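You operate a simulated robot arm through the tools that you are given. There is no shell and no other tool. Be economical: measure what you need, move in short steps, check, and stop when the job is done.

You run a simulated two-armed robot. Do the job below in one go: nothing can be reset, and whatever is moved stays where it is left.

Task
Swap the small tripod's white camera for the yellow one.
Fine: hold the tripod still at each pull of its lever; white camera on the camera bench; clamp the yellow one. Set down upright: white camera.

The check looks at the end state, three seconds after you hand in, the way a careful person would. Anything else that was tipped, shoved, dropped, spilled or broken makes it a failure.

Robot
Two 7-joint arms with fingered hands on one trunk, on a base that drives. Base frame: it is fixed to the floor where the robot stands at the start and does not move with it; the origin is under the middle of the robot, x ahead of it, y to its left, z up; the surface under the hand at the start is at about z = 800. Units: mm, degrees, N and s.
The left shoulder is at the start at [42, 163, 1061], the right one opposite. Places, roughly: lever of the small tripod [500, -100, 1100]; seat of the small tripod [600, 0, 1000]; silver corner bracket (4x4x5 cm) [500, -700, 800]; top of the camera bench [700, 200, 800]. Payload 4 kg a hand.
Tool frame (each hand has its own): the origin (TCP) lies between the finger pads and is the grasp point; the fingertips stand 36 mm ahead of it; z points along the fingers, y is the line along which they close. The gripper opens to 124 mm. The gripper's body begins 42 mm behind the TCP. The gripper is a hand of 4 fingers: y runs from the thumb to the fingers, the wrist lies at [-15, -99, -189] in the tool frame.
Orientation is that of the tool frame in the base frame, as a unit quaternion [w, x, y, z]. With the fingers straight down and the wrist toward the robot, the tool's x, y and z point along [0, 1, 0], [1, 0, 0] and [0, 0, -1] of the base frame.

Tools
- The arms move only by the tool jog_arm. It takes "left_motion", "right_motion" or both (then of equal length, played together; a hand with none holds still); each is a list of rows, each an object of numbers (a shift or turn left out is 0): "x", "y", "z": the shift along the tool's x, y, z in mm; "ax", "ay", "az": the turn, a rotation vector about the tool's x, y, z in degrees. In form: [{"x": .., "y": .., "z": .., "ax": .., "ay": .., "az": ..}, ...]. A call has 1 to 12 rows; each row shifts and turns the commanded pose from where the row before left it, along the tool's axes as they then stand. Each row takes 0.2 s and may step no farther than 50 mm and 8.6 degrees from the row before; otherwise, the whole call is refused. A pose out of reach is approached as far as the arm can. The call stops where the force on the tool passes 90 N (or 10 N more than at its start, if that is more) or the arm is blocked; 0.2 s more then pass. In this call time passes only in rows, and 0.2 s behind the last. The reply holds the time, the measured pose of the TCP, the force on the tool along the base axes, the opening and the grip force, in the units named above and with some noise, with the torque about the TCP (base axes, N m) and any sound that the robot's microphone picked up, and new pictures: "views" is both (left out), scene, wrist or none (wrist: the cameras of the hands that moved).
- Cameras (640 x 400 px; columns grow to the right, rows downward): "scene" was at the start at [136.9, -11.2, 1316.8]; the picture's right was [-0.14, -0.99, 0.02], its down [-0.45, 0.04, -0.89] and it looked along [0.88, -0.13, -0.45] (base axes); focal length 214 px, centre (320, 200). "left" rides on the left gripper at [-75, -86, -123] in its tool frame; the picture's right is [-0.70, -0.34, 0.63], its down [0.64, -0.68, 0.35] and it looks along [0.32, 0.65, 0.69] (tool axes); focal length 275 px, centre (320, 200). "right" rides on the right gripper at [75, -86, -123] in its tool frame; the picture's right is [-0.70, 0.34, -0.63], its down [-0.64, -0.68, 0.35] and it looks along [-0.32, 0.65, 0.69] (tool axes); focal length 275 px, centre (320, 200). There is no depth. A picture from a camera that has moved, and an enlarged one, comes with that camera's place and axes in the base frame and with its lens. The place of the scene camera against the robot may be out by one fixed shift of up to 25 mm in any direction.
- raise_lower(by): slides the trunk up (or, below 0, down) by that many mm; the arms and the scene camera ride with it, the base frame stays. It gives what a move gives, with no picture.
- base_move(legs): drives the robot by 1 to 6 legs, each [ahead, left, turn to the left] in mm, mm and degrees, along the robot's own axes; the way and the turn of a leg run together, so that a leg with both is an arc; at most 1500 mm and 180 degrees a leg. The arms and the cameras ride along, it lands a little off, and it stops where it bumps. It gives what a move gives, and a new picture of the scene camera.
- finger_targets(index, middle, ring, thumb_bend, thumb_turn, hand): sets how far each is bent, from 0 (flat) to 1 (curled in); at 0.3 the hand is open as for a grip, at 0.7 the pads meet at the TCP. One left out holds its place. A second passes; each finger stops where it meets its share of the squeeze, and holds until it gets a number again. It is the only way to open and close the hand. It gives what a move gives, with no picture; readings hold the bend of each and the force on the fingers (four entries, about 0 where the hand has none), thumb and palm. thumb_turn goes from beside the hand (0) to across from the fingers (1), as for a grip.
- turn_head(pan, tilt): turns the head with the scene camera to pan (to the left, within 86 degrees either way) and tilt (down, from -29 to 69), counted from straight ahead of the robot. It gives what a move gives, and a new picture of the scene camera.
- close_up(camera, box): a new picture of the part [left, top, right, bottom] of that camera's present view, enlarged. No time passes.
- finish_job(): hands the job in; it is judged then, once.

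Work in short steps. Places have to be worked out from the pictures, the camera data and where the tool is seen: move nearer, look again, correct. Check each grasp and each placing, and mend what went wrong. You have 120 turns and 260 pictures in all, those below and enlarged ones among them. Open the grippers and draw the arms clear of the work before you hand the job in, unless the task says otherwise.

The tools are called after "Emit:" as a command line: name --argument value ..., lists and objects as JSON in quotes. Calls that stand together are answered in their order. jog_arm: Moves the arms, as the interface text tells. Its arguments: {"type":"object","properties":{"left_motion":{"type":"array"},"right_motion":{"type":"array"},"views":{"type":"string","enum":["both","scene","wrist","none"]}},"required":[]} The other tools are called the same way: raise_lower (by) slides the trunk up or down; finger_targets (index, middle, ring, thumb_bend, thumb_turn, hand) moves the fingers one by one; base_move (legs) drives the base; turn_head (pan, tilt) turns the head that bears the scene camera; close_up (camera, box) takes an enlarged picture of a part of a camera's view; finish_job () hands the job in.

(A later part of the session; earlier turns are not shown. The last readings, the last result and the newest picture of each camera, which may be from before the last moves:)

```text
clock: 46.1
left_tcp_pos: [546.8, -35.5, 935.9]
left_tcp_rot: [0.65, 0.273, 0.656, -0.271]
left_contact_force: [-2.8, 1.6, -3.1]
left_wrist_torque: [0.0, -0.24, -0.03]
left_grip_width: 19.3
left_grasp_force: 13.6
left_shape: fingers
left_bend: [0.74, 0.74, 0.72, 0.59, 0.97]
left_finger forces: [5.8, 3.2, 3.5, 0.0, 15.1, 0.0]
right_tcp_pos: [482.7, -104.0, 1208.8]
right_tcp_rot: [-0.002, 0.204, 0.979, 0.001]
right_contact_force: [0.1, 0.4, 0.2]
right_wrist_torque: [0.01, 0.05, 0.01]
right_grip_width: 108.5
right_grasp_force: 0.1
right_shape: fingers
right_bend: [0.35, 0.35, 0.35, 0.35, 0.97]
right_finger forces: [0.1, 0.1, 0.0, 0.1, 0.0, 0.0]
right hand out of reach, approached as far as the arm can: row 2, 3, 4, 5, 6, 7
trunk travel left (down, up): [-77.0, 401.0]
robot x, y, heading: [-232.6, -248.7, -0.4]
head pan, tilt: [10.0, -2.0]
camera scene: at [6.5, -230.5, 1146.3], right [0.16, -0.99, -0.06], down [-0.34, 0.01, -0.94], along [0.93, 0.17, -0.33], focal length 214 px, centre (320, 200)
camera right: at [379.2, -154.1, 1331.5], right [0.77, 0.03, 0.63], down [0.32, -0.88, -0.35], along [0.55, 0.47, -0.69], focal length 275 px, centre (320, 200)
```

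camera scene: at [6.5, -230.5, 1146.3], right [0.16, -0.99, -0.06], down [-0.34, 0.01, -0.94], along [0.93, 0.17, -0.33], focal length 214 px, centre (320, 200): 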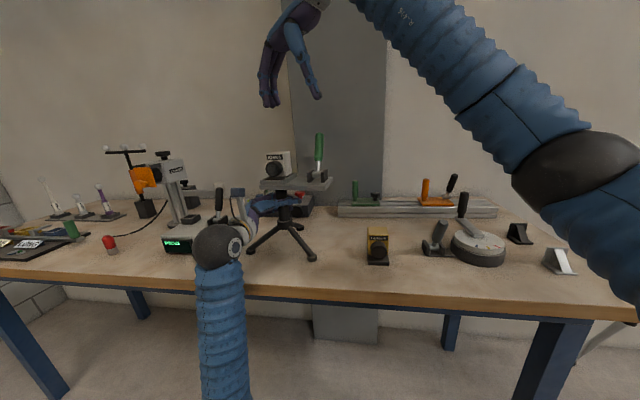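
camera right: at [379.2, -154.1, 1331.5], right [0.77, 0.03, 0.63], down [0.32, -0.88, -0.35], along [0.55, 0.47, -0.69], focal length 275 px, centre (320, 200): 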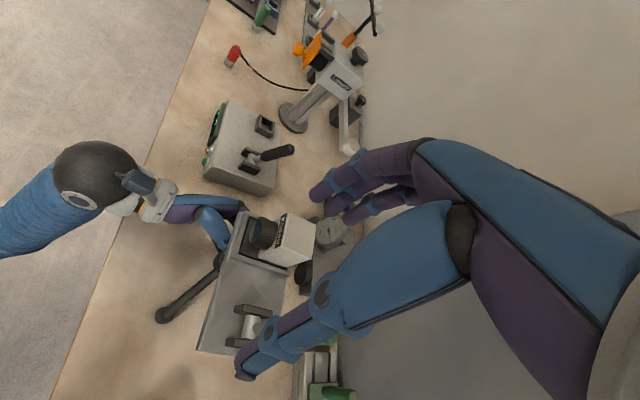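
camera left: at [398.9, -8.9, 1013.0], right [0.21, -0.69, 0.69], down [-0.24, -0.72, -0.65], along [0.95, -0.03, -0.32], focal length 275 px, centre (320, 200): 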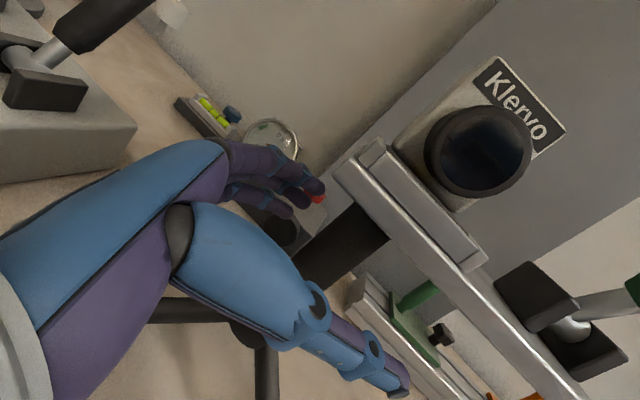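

The right arm is cramped in this stance. The lever is over, so no hold is needed now: I open the left hand and withdraw it straight back, and then restance the robot.

Emit:
finger_targets --hand "left" --index 0.3 --middle 0.3 --ring 0.3 --thumb_bend 0.3

Emit:
jog_arm --left_motion '[{"z": -20}, {"z": -25}, {"z": -30}, {"z": -30}, {"z": -20}]' --views "both"

```text
clock: 47.1
left_tcp_pos: [544.8, -34.8, 936.5]
left_tcp_rot: [0.65, 0.274, 0.655, -0.27]
left_contact_force: [0.1, -0.2, -1.0]
left_wrist_torque: [-0.01, -0.02, 0.0]
left_grip_width: 122.7
left_grasp_force: 0.1
left_shape: fingers
left_bend: [0.3, 0.3, 0.3, 0.3, 0.97]
left_finger forces: [0.0, 0.0, 0.1, 0.0, 0.0, 0.0]
right_tcp_pos: [482.1, -105.4, 1209.6]
right_tcp_rot: [-0.001, 0.204, 0.979, 0.001]
right_contact_force: [0.5, -0.3, 0.1]
right_wrist_torque: [0.01, -0.02, 0.0]
right_grip_width: 108.3
right_grasp_force: 0.0
right_shape: fingers
right_bend: [0.35, 0.35, 0.35, 0.35, 0.97]
right_finger forces: [0.0, 0.0, 0.0, 0.1, 0.0, 0.1]
trunk travel left (down, up): [-77.0, 401.0]
robot x, y, heading: [-232.1, -246.2, -0.1]
head pan, tilt: [10.0, -2.0]
```

```text
clock: 48.3
left_tcp_pos: [458.0, 53.2, 936.5]
left_tcp_rot: [0.649, 0.273, 0.656, -0.272]
left_contact_force: [0.1, 0.3, 0.2]
left_wrist_torque: [0.03, 0.01, 0.02]
left_grip_width: 123.1
left_grasp_force: 0.0
left_shape: fingers
left_bend: [0.3, 0.3, 0.3, 0.3, 0.97]
left_finger forces: [0.0, 0.1, 0.0, 0.0, 0.0, 0.0]
right_tcp_pos: [481.3, -105.3, 1208.7]
right_tcp_rot: [-0.002, 0.203, 0.979, 0.0]
right_contact_force: [1.4, -0.3, -0.1]
right_wrist_torque: [0.04, 0.01, -0.03]
right_grip_width: 108.2
right_grasp_force: 0.0
right_shape: fingers
right_bend: [0.35, 0.35, 0.35, 0.35, 0.97]
right_finger forces: [0.0, 0.1, 0.1, 0.0, 0.1, 0.0]
trunk travel left (down, up): [-77.0, 401.0]
robot x, y, heading: [-234.2, -244.5, -0.5]
head pan, tilt: [10.0, -2.0]
camera scene: at [6.5, -230.7, 1146.4], right [0.16, -0.99, -0.06], down [-0.34, 0.01, -0.94], along [0.93, 0.17, -0.33], focal length 214 px, centre (320, 200)
camera left: at [311.0, 78.6, 1013.4], right [0.21, -0.69, 0.69], down [-0.25, -0.72, -0.65], along [0.95, -0.03, -0.32], focal length 275 px, centre (320, 200)
```

scene: 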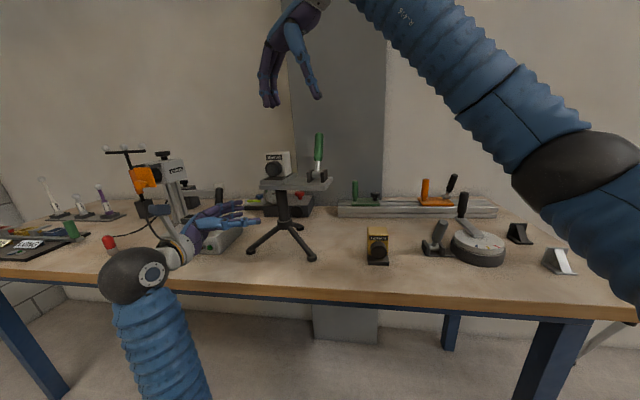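
left: 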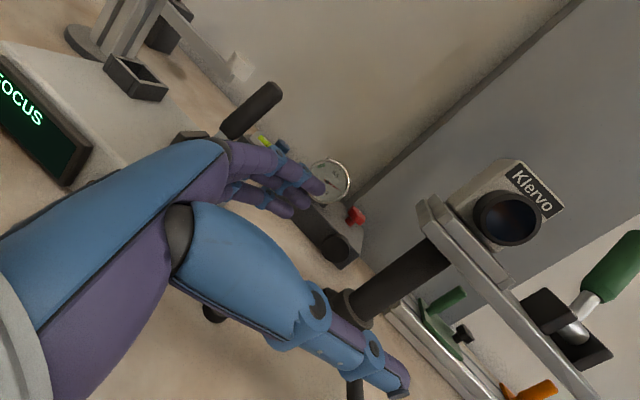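

Released and the tripod stands. Now raise the trunk back by 150 mm for a more natural top-down reach.

Emit:
raise_lower --by 150

Emit:
turn_head --pan 0 --tilt 18

```text
clock: 50.0
left_tcp_pos: [458.0, 52.6, 1086.8]
left_tcp_rot: [0.65, 0.274, 0.655, -0.272]
left_contact_force: [0.0, -0.1, -0.4]
left_wrist_torque: [0.01, 0.03, 0.03]
left_grip_width: 123.1
left_grasp_force: 0.1
left_shape: fingers
left_bend: [0.3, 0.3, 0.3, 0.3, 0.97]
left_finger forces: [0.0, 0.0, 0.1, 0.1, 0.0, 0.0]
right_tcp_pos: [350.4, -105.0, 1515.5]
right_tcp_rot: [0.11, 0.202, 0.973, 0.024]
right_contact_force: [-0.1, -0.1, 0.1]
right_wrist_torque: [0.0, -0.01, 0.01]
right_grip_width: 108.3
right_grasp_force: 0.0
right_shape: fingers
right_bend: [0.35, 0.35, 0.35, 0.35, 0.97]
right_finger forces: [0.0, 0.1, 0.0, 0.0, 0.0, 0.0]
trunk travel left (down, up): [-227.0, 251.0]
robot x, y, heading: [-225.2, -247.6, -0.5]
head pan, tilt: [10.0, -2.0]
```

```text
clock: 50.8
left_tcp_pos: [458.6, 52.7, 1088.4]
left_tcp_rot: [0.65, 0.274, 0.656, -0.27]
left_contact_force: [-1.2, 0.1, -0.1]
left_wrist_torque: [0.01, -0.01, 0.03]
left_grip_width: 123.2
left_grasp_force: 0.2
left_shape: fingers
left_bend: [0.3, 0.3, 0.3, 0.3, 0.97]
left_finger forces: [0.1, 0.1, 0.0, 0.1, 0.1, 0.1]
right_tcp_pos: [348.1, -105.5, 1516.0]
right_tcp_rot: [0.111, 0.202, 0.973, 0.023]
right_contact_force: [0.9, 0.1, -0.9]
right_wrist_torque: [0.01, -0.02, 0.01]
right_grip_width: 108.4
right_grasp_force: 0.0
right_shape: fingers
right_bend: [0.35, 0.35, 0.35, 0.35, 0.97]
right_finger forces: [0.0, 0.1, 0.1, 0.0, 0.0, 0.0]
trunk travel left (down, up): [-227.0, 251.0]
robot x, y, heading: [-236.2, -246.9, -0.5]
head pan, tilt: [0.0, 18.0]
camera scene: at [-96.1, -245.6, 1318.7], right [0.0, -1.0, 0.0], down [-0.45, 0.0, -0.89], along [0.89, 0.0, -0.45], focal length 214 px, centre (320, 200)
```

scene: 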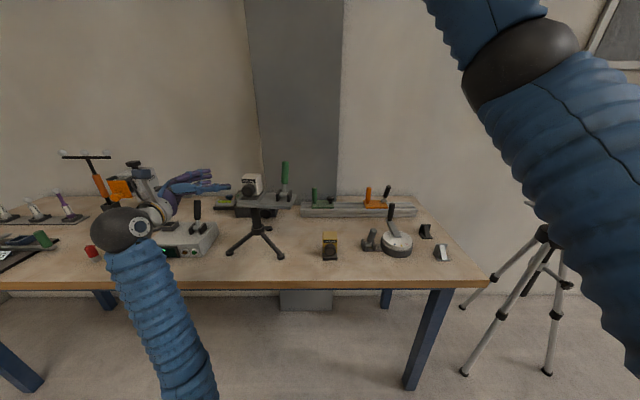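

Both hands are high and clear. Now turn the robot 25° left and drive slightly forward so the right hand's yaw is comfortable at the tripod.

Emit:
base_move --legs '[[0, 0, 25], [90, 0, 0]]'

```text
clock: 53.2
left_tcp_pos: [352.3, 357.0, 1086.9]
left_tcp_rot: [0.693, 0.125, 0.699, -0.124]
left_contact_force: [0.5, 0.8, 0.0]
left_wrist_torque: [0.01, 0.0, -0.01]
left_grip_width: 123.3
left_grasp_force: 0.0
left_shape: fingers
left_bend: [0.3, 0.3, 0.3, 0.3, 0.97]
left_finger forces: [0.1, 0.0, 0.0, 0.0, 0.1, 0.1]
right_tcp_pos: [321.5, 168.4, 1513.6]
right_tcp_rot: [0.103, -0.013, 0.994, 0.046]
right_contact_force: [0.3, -0.8, -0.5]
right_wrist_torque: [-0.04, 0.08, 0.04]
right_grip_width: 108.5
right_grasp_force: 0.1
right_shape: fingers
right_bend: [0.35, 0.35, 0.35, 0.35, 0.97]
right_finger forces: [0.0, 0.1, 0.1, 0.0, 0.0, 0.0]
trunk travel left (down, up): [-227.0, 251.0]
robot x, y, heading: [-149.6, -208.5, 24.8]
head pan, tilt: [0.0, 18.0]
camera scene: at [-23.6, -141.1, 1318.4], right [0.42, -0.91, 0.0], down [-0.41, -0.19, -0.89], along [0.81, 0.37, -0.45], focal length 214 px, centre (320, 200)
```

scene: 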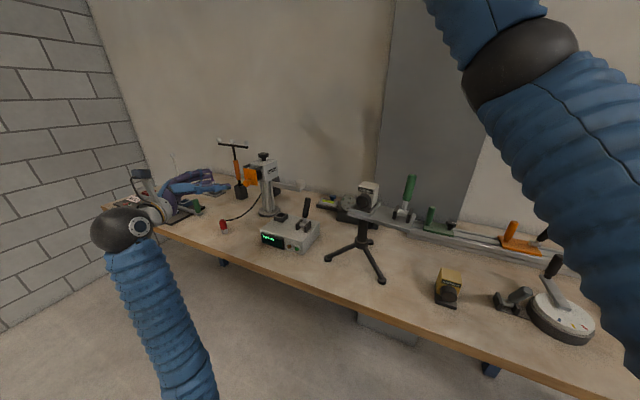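

Hand orientation is now near what I need (yaw ≈92°). I move it to about [540,-40,1250] above the white camera.

Emit:
jog_arm --right_motion '[{"x": -17.3, "y": -26.4, "z": 31.3}, {"x": -17.3, "y": -26.4, "z": 31.3}, {"x": -17.3, "y": -26.4, "z": 31.3}, {"x": -17.3, "y": -26.4, "z": 31.3}, {"x": -17.3, "y": -26.4, "z": 31.3}, {"x": -17.3, "y": -26.4, "z": 31.3}, {"x": -17.3, "y": -26.4, "z": 31.3}, {"x": -17.3, "y": -26.4, "z": 31.3}, {"x": -17.3, "y": -26.4, "z": 31.3}]' --views "both"

```text
clock: 55.2
left_tcp_pos: [349.2, 356.2, 1088.5]
left_tcp_rot: [0.693, 0.126, 0.699, -0.123]
left_contact_force: [0.3, 0.1, -0.8]
left_wrist_torque: [-0.04, -0.02, -0.02]
left_grip_width: 123.1
left_grasp_force: 0.1
left_shape: fingers
left_bend: [0.3, 0.3, 0.3, 0.3, 0.97]
left_finger forces: [0.0, 0.0, 0.0, 0.1, 0.0, 0.0]
right_tcp_pos: [409.0, 61.0, 1376.4]
right_tcp_rot: [0.102, -0.011, 0.994, 0.047]
right_contact_force: [-1.3, 0.5, 0.4]
right_wrist_torque: [-0.03, -0.06, 0.01]
right_grip_width: 108.4
right_grasp_force: 0.1
right_shape: fingers
right_bend: [0.35, 0.35, 0.35, 0.35, 0.97]
right_finger forces: [0.1, 0.0, 0.0, 0.0, 0.0, 0.0]
right hand out of reach, approached as far as the arm can: row 3, 4, 5, 6, 7, 8, 9
trunk travel left (down, up): [-227.0, 251.0]
robot x, y, heading: [-145.7, -204.1, 25.0]
head pan, tilt: [0.0, 18.0]
camera scene: at [-26.8, -141.3, 1318.9], right [0.42, -0.91, 0.0], down [-0.41, -0.19, -0.89], along [0.81, 0.37, -0.45], focal length 214 px, centre (320, 200)
camera right: at [313.2, -38.2, 1473.3], right [0.54, 0.28, 0.79], down [0.72, -0.64, -0.27], along [0.43, 0.72, -0.55], focal length 275 px, centre (320, 200)
```

scene: 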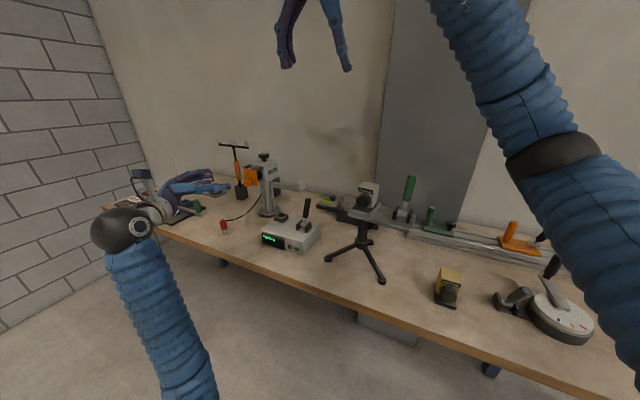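
right: 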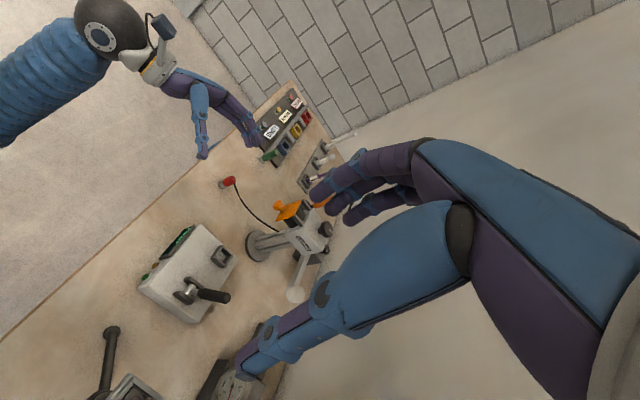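

The yaw-to-forearm limit bites again. I relax the hand's yaw by 34° and see where the arm then gets; afterwards I choose the robot heading to make up the rest.

Emit:
jog_arm --right_motion '[{"az": 8.5}, {"az": 8.5}, {"az": 8.5}, {"az": 8.5}]' --views "none"

```text
clock: 56.2
left_tcp_pos: [349.5, 356.2, 1089.0]
left_tcp_rot: [0.694, 0.125, 0.698, -0.124]
left_contact_force: [0.3, 0.3, 0.0]
left_wrist_torque: [0.02, -0.04, -0.01]
left_grip_width: 123.1
left_grasp_force: 0.0
left_shape: fingers
left_bend: [0.3, 0.3, 0.3, 0.3, 0.97]
left_finger forces: [0.0, 0.0, 0.0, 0.1, 0.0, 0.0]
right_tcp_pos: [411.1, 60.4, 1377.7]
right_tcp_rot: [0.085, 0.278, 0.954, 0.076]
right_contact_force: [0.1, -0.6, 0.9]
right_wrist_torque: [-0.02, -0.03, 0.0]
right_grip_width: 108.5
right_grasp_force: 0.2
right_shape: fingers
right_bend: [0.35, 0.35, 0.35, 0.35, 0.97]
right_finger forces: [0.1, 0.0, 0.0, 0.1, 0.0, 0.1]
trunk travel left (down, up): [-227.0, 251.0]
robot x, y, heading: [-147.7, -206.3, 24.8]
head pan, tilt: [0.0, 18.0]
```

Commands restart from the measured pose. With the relaxed yaw I go for [540,-40,1250] again.

Emit:
jog_arm --right_motion '[{"x": -29, "y": -8.2, "z": 28}, {"x": -29, "y": -8.2, "z": 28}, {"x": -29, "y": -8.2, "z": 28}, {"x": -29, "y": -8.2, "z": 28}, {"x": -29, "y": -8.2, "z": 28}]' --views "none"

```text
clock: 57.4
left_tcp_pos: [352.4, 355.5, 1086.7]
left_tcp_rot: [0.693, 0.125, 0.699, -0.123]
left_contact_force: [-0.1, 1.0, -0.4]
left_wrist_torque: [-0.04, 0.01, 0.0]
left_grip_width: 123.1
left_grasp_force: 0.0
left_shape: fingers
left_bend: [0.3, 0.3, 0.3, 0.3, 0.97]
left_finger forces: [0.0, 0.0, 0.0, 0.0, 0.1, 0.0]
right_tcp_pos: [538.3, -36.9, 1247.9]
right_tcp_rot: [0.085, 0.277, 0.954, 0.075]
right_contact_force: [-0.4, -0.6, -0.4]
right_wrist_torque: [0.02, 0.05, -0.02]
right_grip_width: 108.2
right_grasp_force: 0.1
right_shape: fingers
right_bend: [0.35, 0.35, 0.35, 0.35, 0.97]
right_finger forces: [0.0, 0.1, 0.0, 0.0, 0.0, 0.0]
trunk travel left (down, up): [-227.0, 251.0]
robot x, y, heading: [-144.7, -206.7, 24.8]
head pan, tilt: [0.0, 18.0]
```

Reached. Now creep the yaw back up in place to see how much is available, also levelling the sideways tilt.

Emit:
jog_arm --right_motion '[{"az": -8.5}, {"az": -8.5}, {"az": -8.5}]' --views "wrist"

```text
clock: 58.2
left_tcp_pos: [350.0, 356.1, 1088.2]
left_tcp_rot: [0.693, 0.125, 0.699, -0.123]
left_contact_force: [-0.6, 0.8, -0.1]
left_wrist_torque: [-0.02, 0.0, -0.01]
left_grip_width: 123.2
left_grasp_force: 0.0
left_shape: fingers
left_bend: [0.3, 0.3, 0.3, 0.3, 0.97]
left_finger forces: [0.0, 0.0, 0.1, 0.0, 0.0, 0.0]
right_tcp_pos: [538.3, -39.7, 1249.1]
right_tcp_rot: [0.097, 0.108, 0.988, 0.059]
right_contact_force: [0.2, -0.8, -0.1]
right_wrist_torque: [-0.01, 0.0, 0.01]
right_grip_width: 108.4
right_grasp_force: 0.0
right_shape: fingers
right_bend: [0.35, 0.35, 0.35, 0.35, 0.97]
right_finger forces: [0.1, 0.0, 0.1, 0.1, 0.1, 0.0]
right hand out of reach, approached as far as the arm can: row 3
trunk travel left (down, up): [-227.0, 251.0]
robot x, y, heading: [-147.1, -208.3, 24.8]
head pan, tilt: [0.0, 18.0]
camera right: at [424.4, -116.5, 1343.9], right [0.61, 0.11, 0.79], down [0.55, -0.77, -0.32], along [0.57, 0.63, -0.53], focal length 275 px, centre (320, 200)
```

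right: 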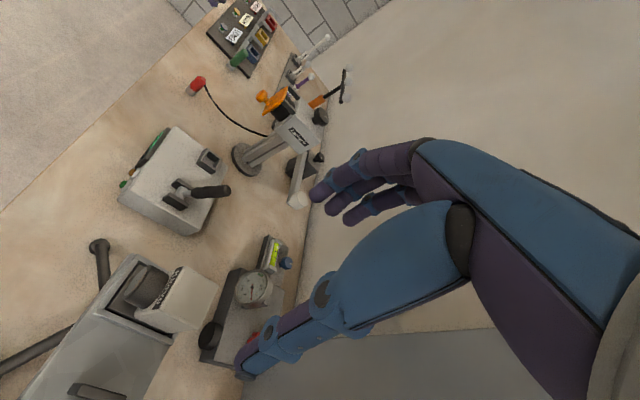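

Yaw 78° is reachable here; a further 8° base turn gives margin. I turn the base 8°.

Emit:
base_move --legs '[[0, 0, 9]]'

```text
clock: 59.3
left_tcp_pos: [254.1, 429.6, 1088.2]
left_tcp_rot: [0.701, 0.068, 0.706, -0.068]
left_contact_force: [0.8, -0.1, 0.8]
left_wrist_torque: [0.0, 0.01, -0.03]
left_grip_width: 123.2
left_grasp_force: 0.0
left_shape: fingers
left_bend: [0.3, 0.3, 0.3, 0.3, 0.97]
left_finger forces: [0.1, 0.1, 0.0, 0.0, 0.0, 0.0]
right_tcp_pos: [501.6, 70.3, 1250.2]
right_tcp_rot: [0.09, 0.029, 0.993, 0.066]
right_contact_force: [-0.6, -0.1, 0.2]
right_wrist_torque: [0.0, -0.01, -0.01]
right_grip_width: 108.3
right_grasp_force: 0.1
right_shape: fingers
right_bend: [0.35, 0.35, 0.35, 0.35, 0.97]
right_finger forces: [0.0, 0.0, 0.0, 0.1, 0.0, 0.1]
trunk travel left (down, up): [-227.0, 251.0]
robot x, y, heading: [-143.0, -205.6, 34.0]
head pan, tilt: [0.0, 18.0]
camera scene: at [-37.4, -119.9, 1318.6], right [0.56, -0.83, 0.0], down [-0.37, -0.25, -0.89], along [0.74, 0.5, -0.45], focal length 214 px, centre (320, 200)
```

scene: 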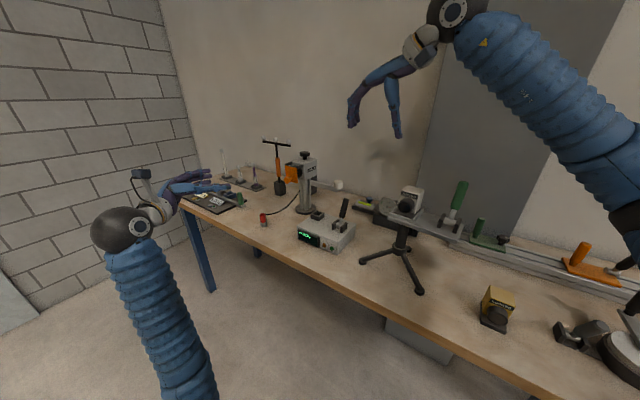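

Level the roll and trim the yaw, then shift to about [545,-40,1180], directly above the white camera.

Emit:
jog_arm --right_motion '[{"ax": 8}, {"az": 3.3}, {"x": -14.6, "y": -34.7, "z": 26}, {"x": -14.6, "y": -34.7, "z": 26}, {"x": -14.6, "y": -34.7, "z": 26}]' --views "both"

```text
clock: 60.5
left_tcp_pos: [252.3, 429.0, 1088.9]
left_tcp_rot: [0.702, 0.068, 0.705, -0.067]
left_contact_force: [0.5, -0.5, 0.3]
left_wrist_torque: [0.0, 0.0, 0.0]
left_grip_width: 122.9
left_grasp_force: 0.0
left_shape: fingers
left_bend: [0.3, 0.3, 0.3, 0.3, 0.97]
left_finger forces: [0.0, 0.0, 0.0, 0.0, 0.0, 0.0]
right_tcp_pos: [536.5, -21.9, 1193.3]
right_tcp_rot: [0.089, 0.065, 0.994, -0.001]
right_contact_force: [0.4, -0.3, 0.0]
right_wrist_torque: [0.0, -0.03, -0.03]
right_grip_width: 108.5
right_grasp_force: 0.0
right_shape: fingers
right_bend: [0.35, 0.35, 0.35, 0.35, 0.97]
right_finger forces: [0.0, 0.0, 0.0, 0.1, 0.1, 0.0]
right hand out of reach, approached as far as the arm can: row 5
trunk travel left (down, up): [-227.0, 251.0]
robot x, y, heading: [-147.1, -206.5, 34.1]
head pan, tilt: [0.0, 18.0]
camera scene: at [-38.3, -119.9, 1318.9], right [0.56, -0.83, 0.0], down [-0.37, -0.25, -0.89], along [0.74, 0.5, -0.45], focal length 214 px, centre (320, 200)
camera right: at [429.8, -94.5, 1299.5], right [0.61, 0.25, 0.75], down [0.6, -0.76, -0.23], along [0.51, 0.6, -0.62], focal length 275 px, centre (320, 200)
```

scene: 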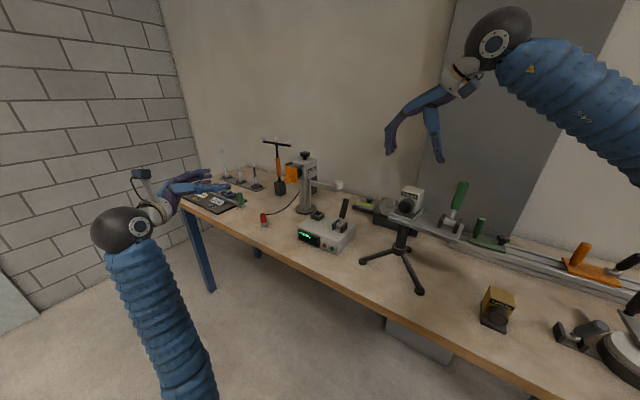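
right: 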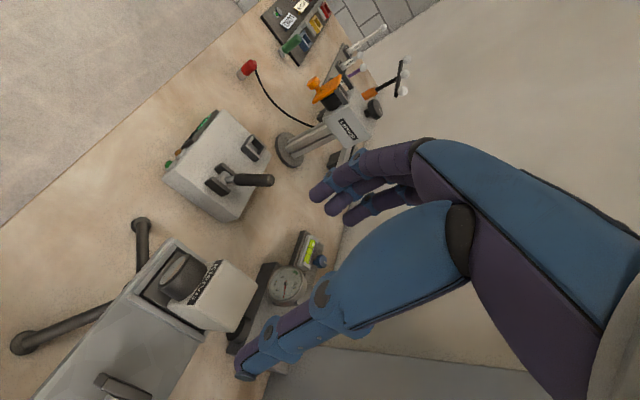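

The forearm direction is the limit; orbiting the robot clockwise around the tripod (standing further right, facing more left) will fix that. I raise the trunk a little for clearance and drive there.

Emit:
raise_lower --by 50

Emit:
base_move --legs '[[-47, -302, 0], [0, 0, 22]]'

```text
clock: 61.4
left_tcp_pos: [254.7, 428.5, 1136.6]
left_tcp_rot: [0.701, 0.067, 0.707, -0.067]
left_contact_force: [0.7, 0.3, -0.7]
left_wrist_torque: [-0.01, -0.03, 0.04]
left_grip_width: 123.0
left_grasp_force: 0.0
left_shape: fingers
left_bend: [0.3, 0.3, 0.3, 0.3, 0.97]
left_finger forces: [0.0, 0.0, 0.0, 0.0, 0.1, 0.0]
right_tcp_pos: [522.1, -32.4, 1277.6]
right_tcp_rot: [0.109, 0.067, 0.992, 0.015]
right_contact_force: [0.7, 0.4, -0.5]
right_wrist_torque: [-0.02, 0.01, -0.04]
right_grip_width: 108.6
right_grasp_force: 0.0
right_shape: fingers
right_bend: [0.35, 0.35, 0.35, 0.35, 0.97]
right_finger forces: [0.0, 0.0, 0.1, 0.0, 0.0, 0.1]
trunk travel left (down, up): [-277.0, 201.0]
robot x, y, heading: [-147.0, -207.2, 33.9]
head pan, tilt: [0.0, 18.0]
```

```text
clock: 64.7
left_tcp_pos: [106.5, 261.2, 1137.3]
left_tcp_rot: [0.701, -0.071, 0.706, 0.073]
left_contact_force: [0.0, 0.0, -0.3]
left_wrist_torque: [0.02, 0.03, -0.02]
left_grip_width: 123.3
left_grasp_force: 0.0
left_shape: fingers
left_bend: [0.3, 0.3, 0.3, 0.3, 0.97]
left_finger forces: [0.0, 0.0, 0.0, 0.0, 0.1, 0.0]
right_tcp_pos: [530.8, -60.6, 1278.4]
right_tcp_rot: [0.104, -0.131, 0.985, 0.037]
right_contact_force: [-0.2, -0.3, 0.1]
right_wrist_torque: [-0.02, -0.03, 0.01]
right_grip_width: 108.3
right_grasp_force: 0.0
right_shape: fingers
right_bend: [0.35, 0.35, 0.35, 0.35, 0.97]
right_finger forces: [0.0, 0.0, 0.0, 0.1, 0.1, 0.1]
trunk travel left (down, up): [-277.0, 201.0]
robot x, y, heading: [-20.6, -480.1, 56.9]
head pan, tilt: [0.0, 18.0]
camera scene: at [36.1, -371.6, 1377.1], right [0.84, -0.55, 0.0], down [-0.22, -0.34, -0.92], along [0.5, 0.77, -0.4], focal length 214 px, centre (320, 200)
```

scene: 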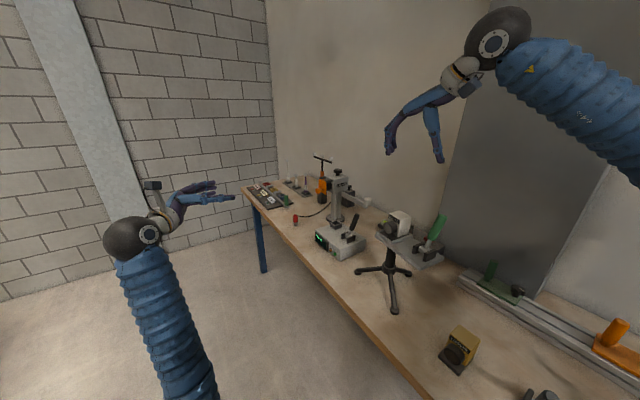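

Yaw is now 105°, so I can turn it back comfortably to 84°, level it, and lower toward the camera ([548,-40,1170]).

Emit:
jog_arm --right_motion '[{"az": 7}, {"az": 7}, {"az": 7}, {"ax": 6.9}, {"x": 2, "y": 7.3, "z": 36}, {"x": 2, "y": 7.3, "z": 36}, {"x": 1, "y": 7.3, "z": 36}]' --views "both"

Emit:
close_up --camera "scene" --box '[340, 120, 470, 290]'

```text
clock: 66.3
left_tcp_pos: [108.6, 260.9, 1135.9]
left_tcp_rot: [0.7, -0.071, 0.707, 0.072]
left_contact_force: [0.0, -0.4, -0.1]
left_wrist_torque: [-0.01, 0.0, -0.02]
left_grip_width: 123.3
left_grasp_force: 0.1
left_shape: fingers
left_bend: [0.3, 0.3, 0.3, 0.3, 0.97]
left_finger forces: [0.0, 0.0, 0.1, 0.0, 0.0, 0.0]
right_tcp_pos: [553.5, -39.8, 1172.3]
right_tcp_rot: [0.091, 0.056, 0.994, -0.004]
right_contact_force: [0.1, -0.1, 0.0]
right_wrist_torque: [-0.05, 0.0, 0.0]
right_grip_width: 108.2
right_grasp_force: 0.1
right_shape: fingers
right_bend: [0.35, 0.35, 0.35, 0.35, 0.97]
right_finger forces: [0.0, 0.0, 0.1, 0.1, 0.0, 0.0]
trunk travel left (down, up): [-277.0, 201.0]
robot x, y, heading: [-15.6, -484.1, 56.6]
head pan, tilt: [0.0, 18.0]
camera scene: at [37.5, -372.1, 1377.0], right [0.84, -0.55, 0.0], down [-0.22, -0.34, -0.92], along [0.5, 0.77, -0.4], focal length 214 px, centre (320, 200)
camera right: at [447.3, -113.2, 1278.2], right [0.6, 0.27, 0.75], down [0.61, -0.76, -0.22], along [0.51, 0.6, -0.62], focal length 275 px, centre (320, 200)
```

scene: 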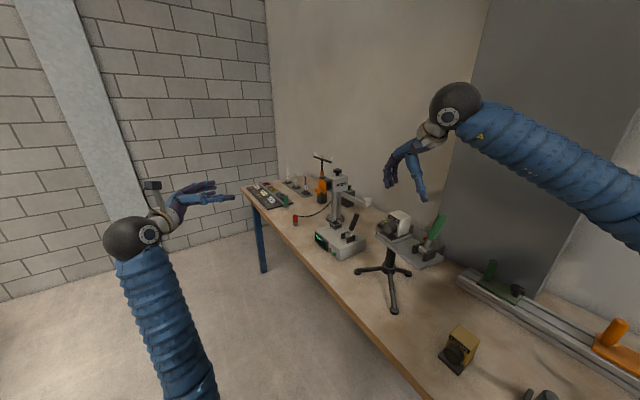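
right: 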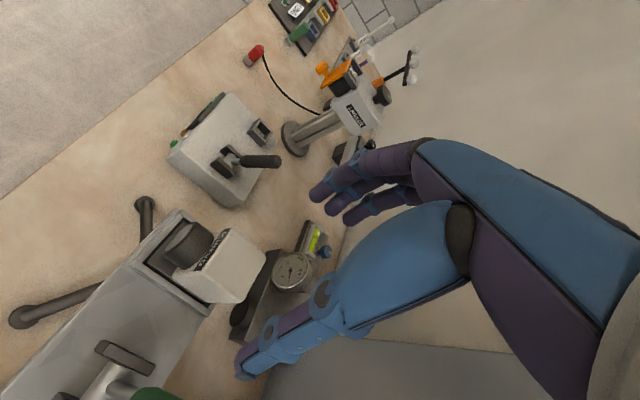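

```text
2.35 times, centred on (405, 205) of scene
camera zoom: at [37.5, -372.1, 1377.0], right [0.84, -0.55, 0.0], down [-0.22, -0.34, -0.92], along [0.5, 0.77, -0.4], focal length 505 px, centre (120, 188)
```

zoom: 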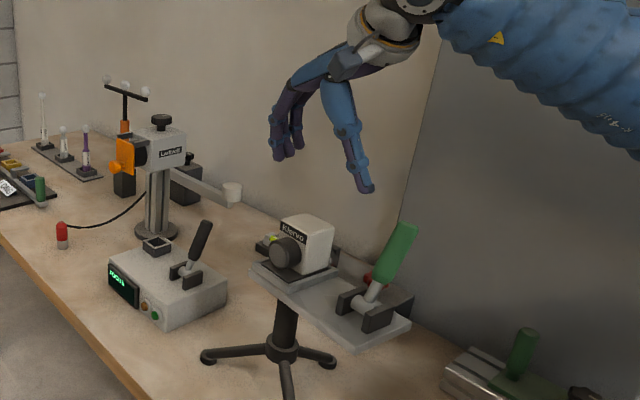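

In position with no reach limit. I zoom the right wrist view to locate the white body's top face accurately.

Emit:
close_up --camera "right" --box '[120, 190, 300, 330]'

```text
2.86 times, centred on (210, 260) of right
camera zoom: at [447.3, -113.2, 1278.2], right [0.6, 0.27, 0.75], down [0.61, -0.76, -0.22], along [0.51, 0.6, -0.62], focal length 786 px, centre (634, 29)
```

zoom: 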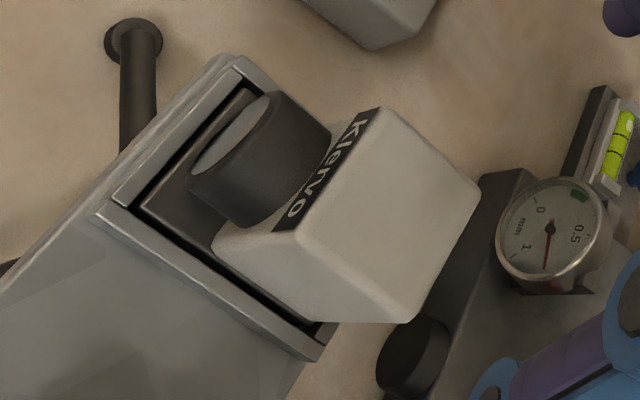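

White body top: centre ≈[557,-33], yaw ≈ −6°, width ≈46 mm, top z≈1068. I descend so the pads straddle the body, TCP at z≈1056.

Emit:
jog_arm --right_motion '[{"x": 4.6, "y": 1.7, "z": 28.7}, {"x": 4.6, "y": 1.7, "z": 28.7}, {"x": 4.6, "y": 1.7, "z": 28.7}, {"x": 4.6, "y": 1.7, "z": 14}, {"z": 14}]' --views "both"

Emit:
close_up --camera "scene" --box '[340, 160, 450, 290]'

```text
clock: 67.5
left_tcp_pos: [105.8, 261.5, 1138.9]
left_tcp_rot: [0.7, -0.072, 0.707, 0.073]
left_contact_force: [-0.4, -0.1, -0.3]
left_wrist_torque: [-0.02, 0.0, 0.01]
left_grip_width: 123.1
left_grasp_force: 0.1
left_shape: fingers
left_bend: [0.3, 0.3, 0.3, 0.3, 0.97]
left_finger forces: [0.1, 0.1, 0.0, 0.0, 0.0, 0.0]
right_tcp_pos: [555.3, -32.1, 1055.5]
right_tcp_rot: [0.092, 0.057, 0.994, -0.004]
right_contact_force: [0.7, -0.9, -0.3]
right_wrist_torque: [0.0, 0.04, -0.03]
right_grip_width: 108.1
right_grasp_force: 0.0
right_shape: fingers
right_bend: [0.35, 0.35, 0.35, 0.35, 0.97]
right_finger forces: [0.1, 0.1, 0.0, 0.0, 0.1, 0.1]
trunk travel left (down, up): [-277.0, 201.0]
robot x, y, heading: [-19.8, -481.8, 56.7]
head pan, tilt: [0.0, 18.0]
camera scene: at [37.0, -372.1, 1377.1], right [0.84, -0.55, 0.0], down [-0.22, -0.34, -0.92], along [0.5, 0.77, -0.4], focal length 214 px, centre (320, 200)
camera right: at [449.5, -106.0, 1161.3], right [0.6, 0.27, 0.75], down [0.61, -0.76, -0.22], along [0.51, 0.6, -0.62], focal length 275 px, centre (320, 200)
```

scene: 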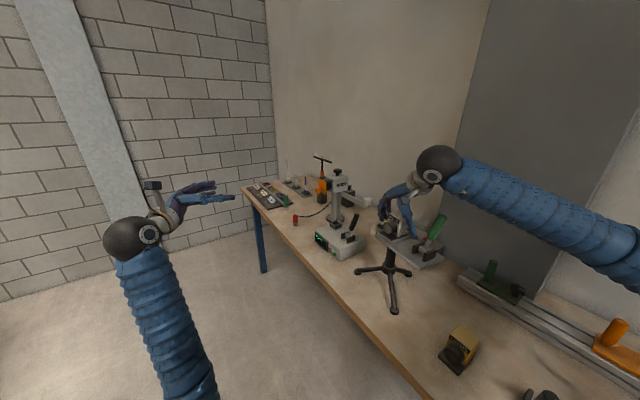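
right: 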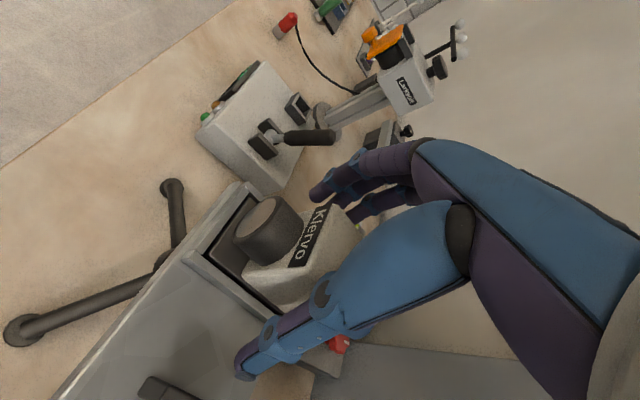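

```text
3.08 times, centred on (395, 225) of scene
camera zoom: at [37.0, -372.1, 1377.1], right [0.84, -0.55, 0.0], down [-0.22, -0.34, -0.92], along [0.5, 0.77, -0.4], focal length 660 px, centre (89, 123)
```

zoom: 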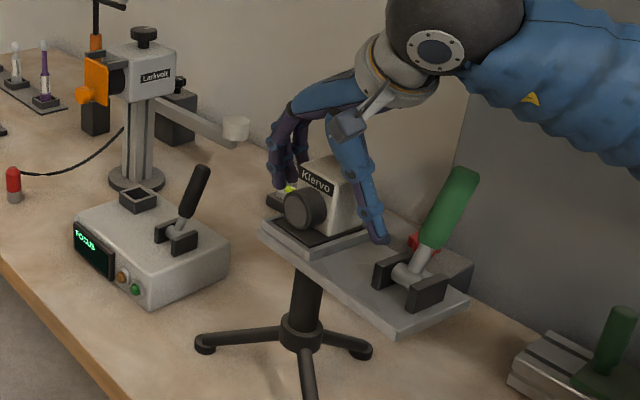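

The hand straddles the body well. I close in two stages.

Emit:
finger_targets --hand "right" --index 0.52 --middle 0.52 --ring 0.52 --thumb_bend 0.52

Emit:
finger_targets --hand "right" --index 0.58 --middle 0.58 --ring 0.58 --thumb_bend 0.56

```text
clock: 68.5
left_tcp_pos: [105.6, 261.0, 1138.5]
left_tcp_rot: [0.701, -0.071, 0.706, 0.072]
left_contact_force: [-0.6, -0.5, 0.0]
left_wrist_torque: [0.0, 0.01, 0.0]
left_grip_width: 123.0
left_grasp_force: 0.2
left_shape: fingers
left_bend: [0.3, 0.3, 0.3, 0.3, 0.97]
left_finger forces: [0.0, 0.1, 0.0, 0.1, 0.0, 0.0]
right_tcp_pos: [554.1, -33.4, 1056.2]
right_tcp_rot: [0.093, 0.057, 0.994, -0.003]
right_contact_force: [-0.5, -5.1, 6.0]
right_wrist_torque: [-0.02, 0.03, 0.1]
right_grip_width: 59.4
right_grasp_force: 3.5
right_shape: fingers
right_bend: [0.52, 0.52, 0.52, 0.51, 0.98]
right_finger forces: [0.1, 0.0, 0.1, 0.0, 6.2, 0.1]
trunk travel left (down, up): [-277.0, 201.0]
robot x, y, heading: [-20.9, -482.7, 56.9]
head pan, tilt: [0.0, 18.0]
```

```text
clock: 69.5
left_tcp_pos: [105.5, 259.9, 1138.9]
left_tcp_rot: [0.701, -0.071, 0.706, 0.072]
left_contact_force: [1.0, -0.3, 0.2]
left_wrist_torque: [0.01, 0.04, 0.0]
left_grip_width: 123.2
left_grasp_force: 0.0
left_shape: fingers
left_bend: [0.3, 0.3, 0.3, 0.3, 0.97]
left_finger forces: [0.1, 0.1, 0.0, 0.0, 0.0, 0.1]
right_tcp_pos: [554.4, -32.5, 1056.8]
right_tcp_rot: [0.092, 0.058, 0.994, -0.004]
right_contact_force: [2.4, -2.7, 10.8]
right_wrist_torque: [0.29, 0.05, 0.16]
right_grip_width: 56.0
right_grasp_force: 10.6
right_shape: fingers
right_bend: [0.54, 0.54, 0.55, 0.53, 0.98]
right_finger forces: [3.7, 3.7, 1.9, 0.0, 13.1, 0.1]
trunk travel left (down, up): [-277.0, 201.0]
robot x, y, heading: [-16.8, -482.3, 56.7]
head pan, tilt: [0.0, 18.0]
```

Gripped at ~10 N; tighten a bit, then try a gentle 10 mm lift and check whether the camera leaves freely.

Emit:
finger_targets --hand "right" --index 0.68 --middle 0.68 --ring 0.68 --thumb_bend 0.6

Emit:
jog_arm --right_motion '[{"x": -0.9, "z": -5}, {"x": -0.9, "z": -5}]' --views "none"

Emit:
close_up --camera "scene" --box '[340, 160, 450, 290]'

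```text
clock: 70.5
left_tcp_pos: [106.5, 260.2, 1138.6]
left_tcp_rot: [0.701, -0.072, 0.706, 0.073]
left_contact_force: [0.2, 0.6, -0.2]
left_wrist_torque: [-0.02, -0.03, 0.01]
left_grip_width: 123.2
left_grasp_force: 0.0
left_shape: fingers
left_bend: [0.3, 0.3, 0.3, 0.3, 0.97]
left_finger forces: [0.0, 0.0, 0.0, 0.0, 0.0, 0.1]
right_tcp_pos: [554.8, -32.3, 1058.0]
right_tcp_rot: [0.093, 0.058, 0.994, -0.003]
right_contact_force: [7.0, 1.9, 18.7]
right_wrist_torque: [0.64, -0.18, 0.12]
right_grip_width: 55.1
right_grasp_force: 24.2
right_shape: fingers
right_bend: [0.55, 0.56, 0.64, 0.55, 0.97]
right_finger forces: [9.9, 9.0, 6.3, 0.0, 23.7, 0.0]
trunk travel left (down, up): [-277.0, 201.0]
robot x, y, heading: [-15.5, -483.7, 56.6]
head pan, tilt: [0.0, 18.0]
```

```text
clock: 71.1
left_tcp_pos: [106.3, 261.2, 1138.5]
left_tcp_rot: [0.7, -0.073, 0.707, 0.073]
left_contact_force: [0.1, 0.0, 0.1]
left_wrist_torque: [-0.03, -0.01, -0.02]
left_grip_width: 123.4
left_grasp_force: 0.0
left_shape: fingers
left_bend: [0.3, 0.3, 0.3, 0.3, 0.97]
left_finger forces: [0.0, 0.0, 0.1, 0.1, 0.1, 0.0]
right_tcp_pos: [552.8, -32.9, 1064.5]
right_tcp_rot: [0.092, 0.056, 0.994, -0.005]
right_contact_force: [0.9, 0.5, -3.7]
right_wrist_torque: [-0.01, -0.1, 0.02]
right_grip_width: 54.2
right_grasp_force: 19.5
right_shape: fingers
right_bend: [0.56, 0.57, 0.65, 0.55, 0.96]
right_finger forces: [8.7, 7.4, 5.0, 0.1, 18.5, 0.0]
trunk travel left (down, up): [-277.0, 201.0]
robot x, y, heading: [-19.9, -484.8, 56.6]
head pan, tilt: [0.0, 18.0]
```

```text
3.08 times, centred on (395, 225) of scene
camera zoom: at [36.5, -372.1, 1376.9], right [0.84, -0.55, 0.0], down [-0.22, -0.34, -0.92], along [0.5, 0.77, -0.4], focal length 660 px, centre (89, 123)
```

zoom: 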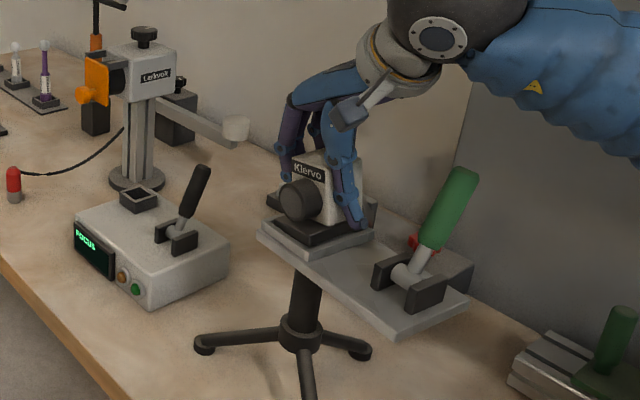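

The camera came free with ~4 N and the tripod stayed put. I lift it 110 mm clear.

Emit:
jog_arm --right_motion '[{"x": -4, "z": -20}, {"x": -5.5, "z": -29}, {"x": -5.5, "z": -29}, {"x": -5.5, "z": -29}]' --views "both"

Emit:
close_up --camera "scene" --box '[340, 130, 480, 280]'

```text
clock: 72.1
left_tcp_pos: [106.3, 260.6, 1137.2]
left_tcp_rot: [0.701, -0.072, 0.706, 0.072]
left_contact_force: [0.1, 0.4, -0.9]
left_wrist_torque: [-0.05, 0.03, 0.05]
left_grip_width: 123.1
left_grasp_force: 0.1
left_shape: fingers
left_bend: [0.3, 0.3, 0.3, 0.3, 0.97]
left_finger forces: [0.0, 0.0, 0.1, 0.0, 0.1, 0.0]
right_tcp_pos: [551.4, -33.4, 1177.9]
right_tcp_rot: [0.093, 0.057, 0.994, -0.003]
right_contact_force: [-0.4, 0.7, -4.4]
right_wrist_torque: [0.01, 0.0, -0.01]
right_grip_width: 54.1
right_grasp_force: 19.3
right_shape: fingers
right_bend: [0.56, 0.57, 0.65, 0.55, 0.96]
right_finger forces: [8.6, 7.3, 5.0, 0.0, 18.1, 0.1]
trunk travel left (down, up): [-277.0, 201.0]
robot x, y, heading: [-18.2, -482.4, 56.6]
head pan, tilt: [0.0, 18.0]
camera scene: at [36.2, -372.0, 1377.2], right [0.84, -0.55, 0.0], down [-0.22, -0.34, -0.92], along [0.5, 0.77, -0.4], focal length 214 px, centre (320, 200)
camera right: at [446.7, -108.3, 1284.5], right [0.6, 0.27, 0.75], down [0.61, -0.76, -0.22], along [0.51, 0.6, -0.62], focal length 275 px, centre (320, 200)
```

scene: 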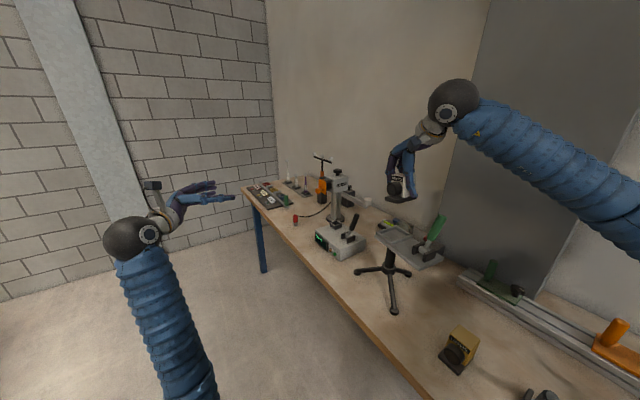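
right: 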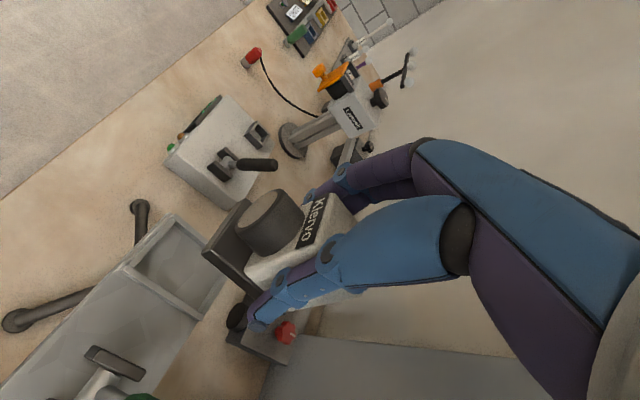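

```text
2.67 times, centred on (410, 205) of scene
camera zoom: at [36.2, -372.0, 1377.2], right [0.84, -0.55, 0.0], down [-0.22, -0.34, -0.92], along [0.5, 0.77, -0.4], focal length 572 px, centre (80, 187)
```

zoom: 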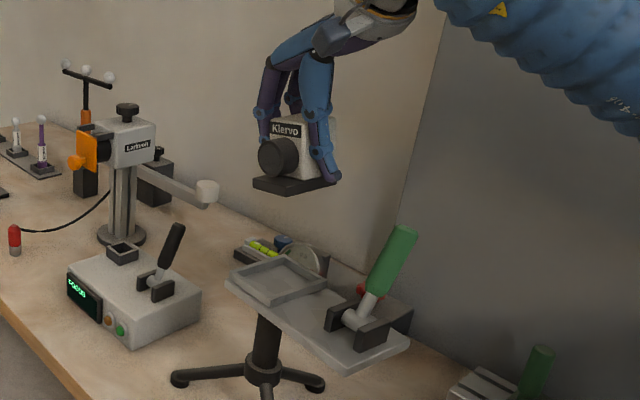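

The white camera hangs level in the hand and the tray is empty. I'll put it on a free table spot near [620,-285]; first up 60 mm to clear the lever, then yaw about the vertical, then sideways.

Emit:
jog_arm --right_motion '[{"x": -5.5, "z": -30}, {"x": -5.5, "z": -30}, {"ax": 1.46, "az": 7.86}, {"ax": 1.46, "az": 7.86}, {"ax": 1.46, "az": 7.86}, {"ax": 1.46, "az": 7.86}, {"x": -34.5, "y": -25.8, "z": 6.3}, {"x": -34.5, "y": -25.8, "z": 6.3}, {"x": -34.5, "y": -25.8, "z": 6.3}, {"x": -34.5, "y": -25.8, "z": 6.3}, {"x": -34.5, "y": -25.8, "z": 6.3}, {"x": -34.5, "y": -25.8, "z": 6.3}]' --views "both"

```text
clock: 74.7
left_tcp_pos: [106.4, 259.4, 1137.9]
left_tcp_rot: [0.701, -0.073, 0.705, 0.073]
left_contact_force: [0.6, -0.7, 0.2]
left_wrist_torque: [0.03, 0.03, 0.04]
left_grip_width: 123.2
left_grasp_force: 0.0
left_shape: fingers
left_bend: [0.3, 0.3, 0.3, 0.3, 0.97]
left_finger forces: [0.0, 0.0, 0.1, 0.0, 0.0, 0.1]
right_tcp_pos: [617.8, -292.1, 1238.1]
right_tcp_rot: [0.088, 0.328, 0.94, -0.028]
right_contact_force: [0.1, 0.4, -4.6]
right_wrist_torque: [0.03, -0.03, 0.02]
right_grip_width: 53.8
right_grasp_force: 19.2
right_shape: fingers
right_bend: [0.56, 0.57, 0.66, 0.55, 0.96]
right_finger forces: [8.6, 7.2, 4.8, 0.0, 17.8, 0.0]
trunk travel left (down, up): [-277.0, 201.0]
robot x, y, heading: [-18.2, -478.7, 57.0]
head pan, tilt: [0.0, 18.0]
camera scene: at [36.6, -373.8, 1377.4], right [0.84, -0.55, 0.0], down [-0.22, -0.33, -0.92], along [0.5, 0.77, -0.4], focal length 214 px, centre (320, 200)
camera right: at [489.2, -297.8, 1344.1], right [0.65, -0.09, 0.75], down [0.12, -0.97, -0.23], along [0.75, 0.24, -0.62], focal length 275 px, centre (320, 200)
```

scene: 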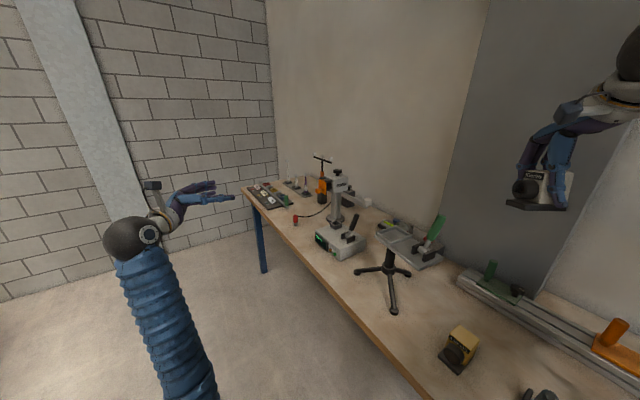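
right: 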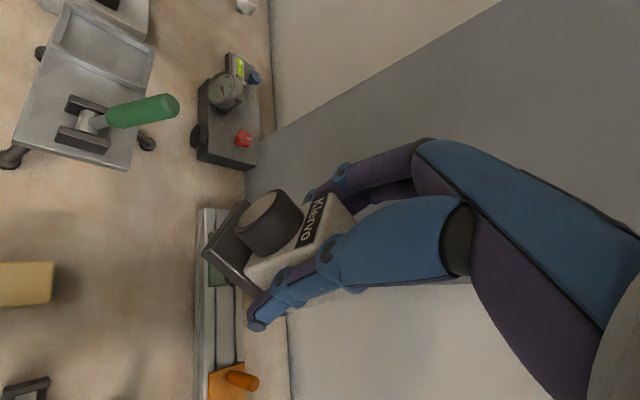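

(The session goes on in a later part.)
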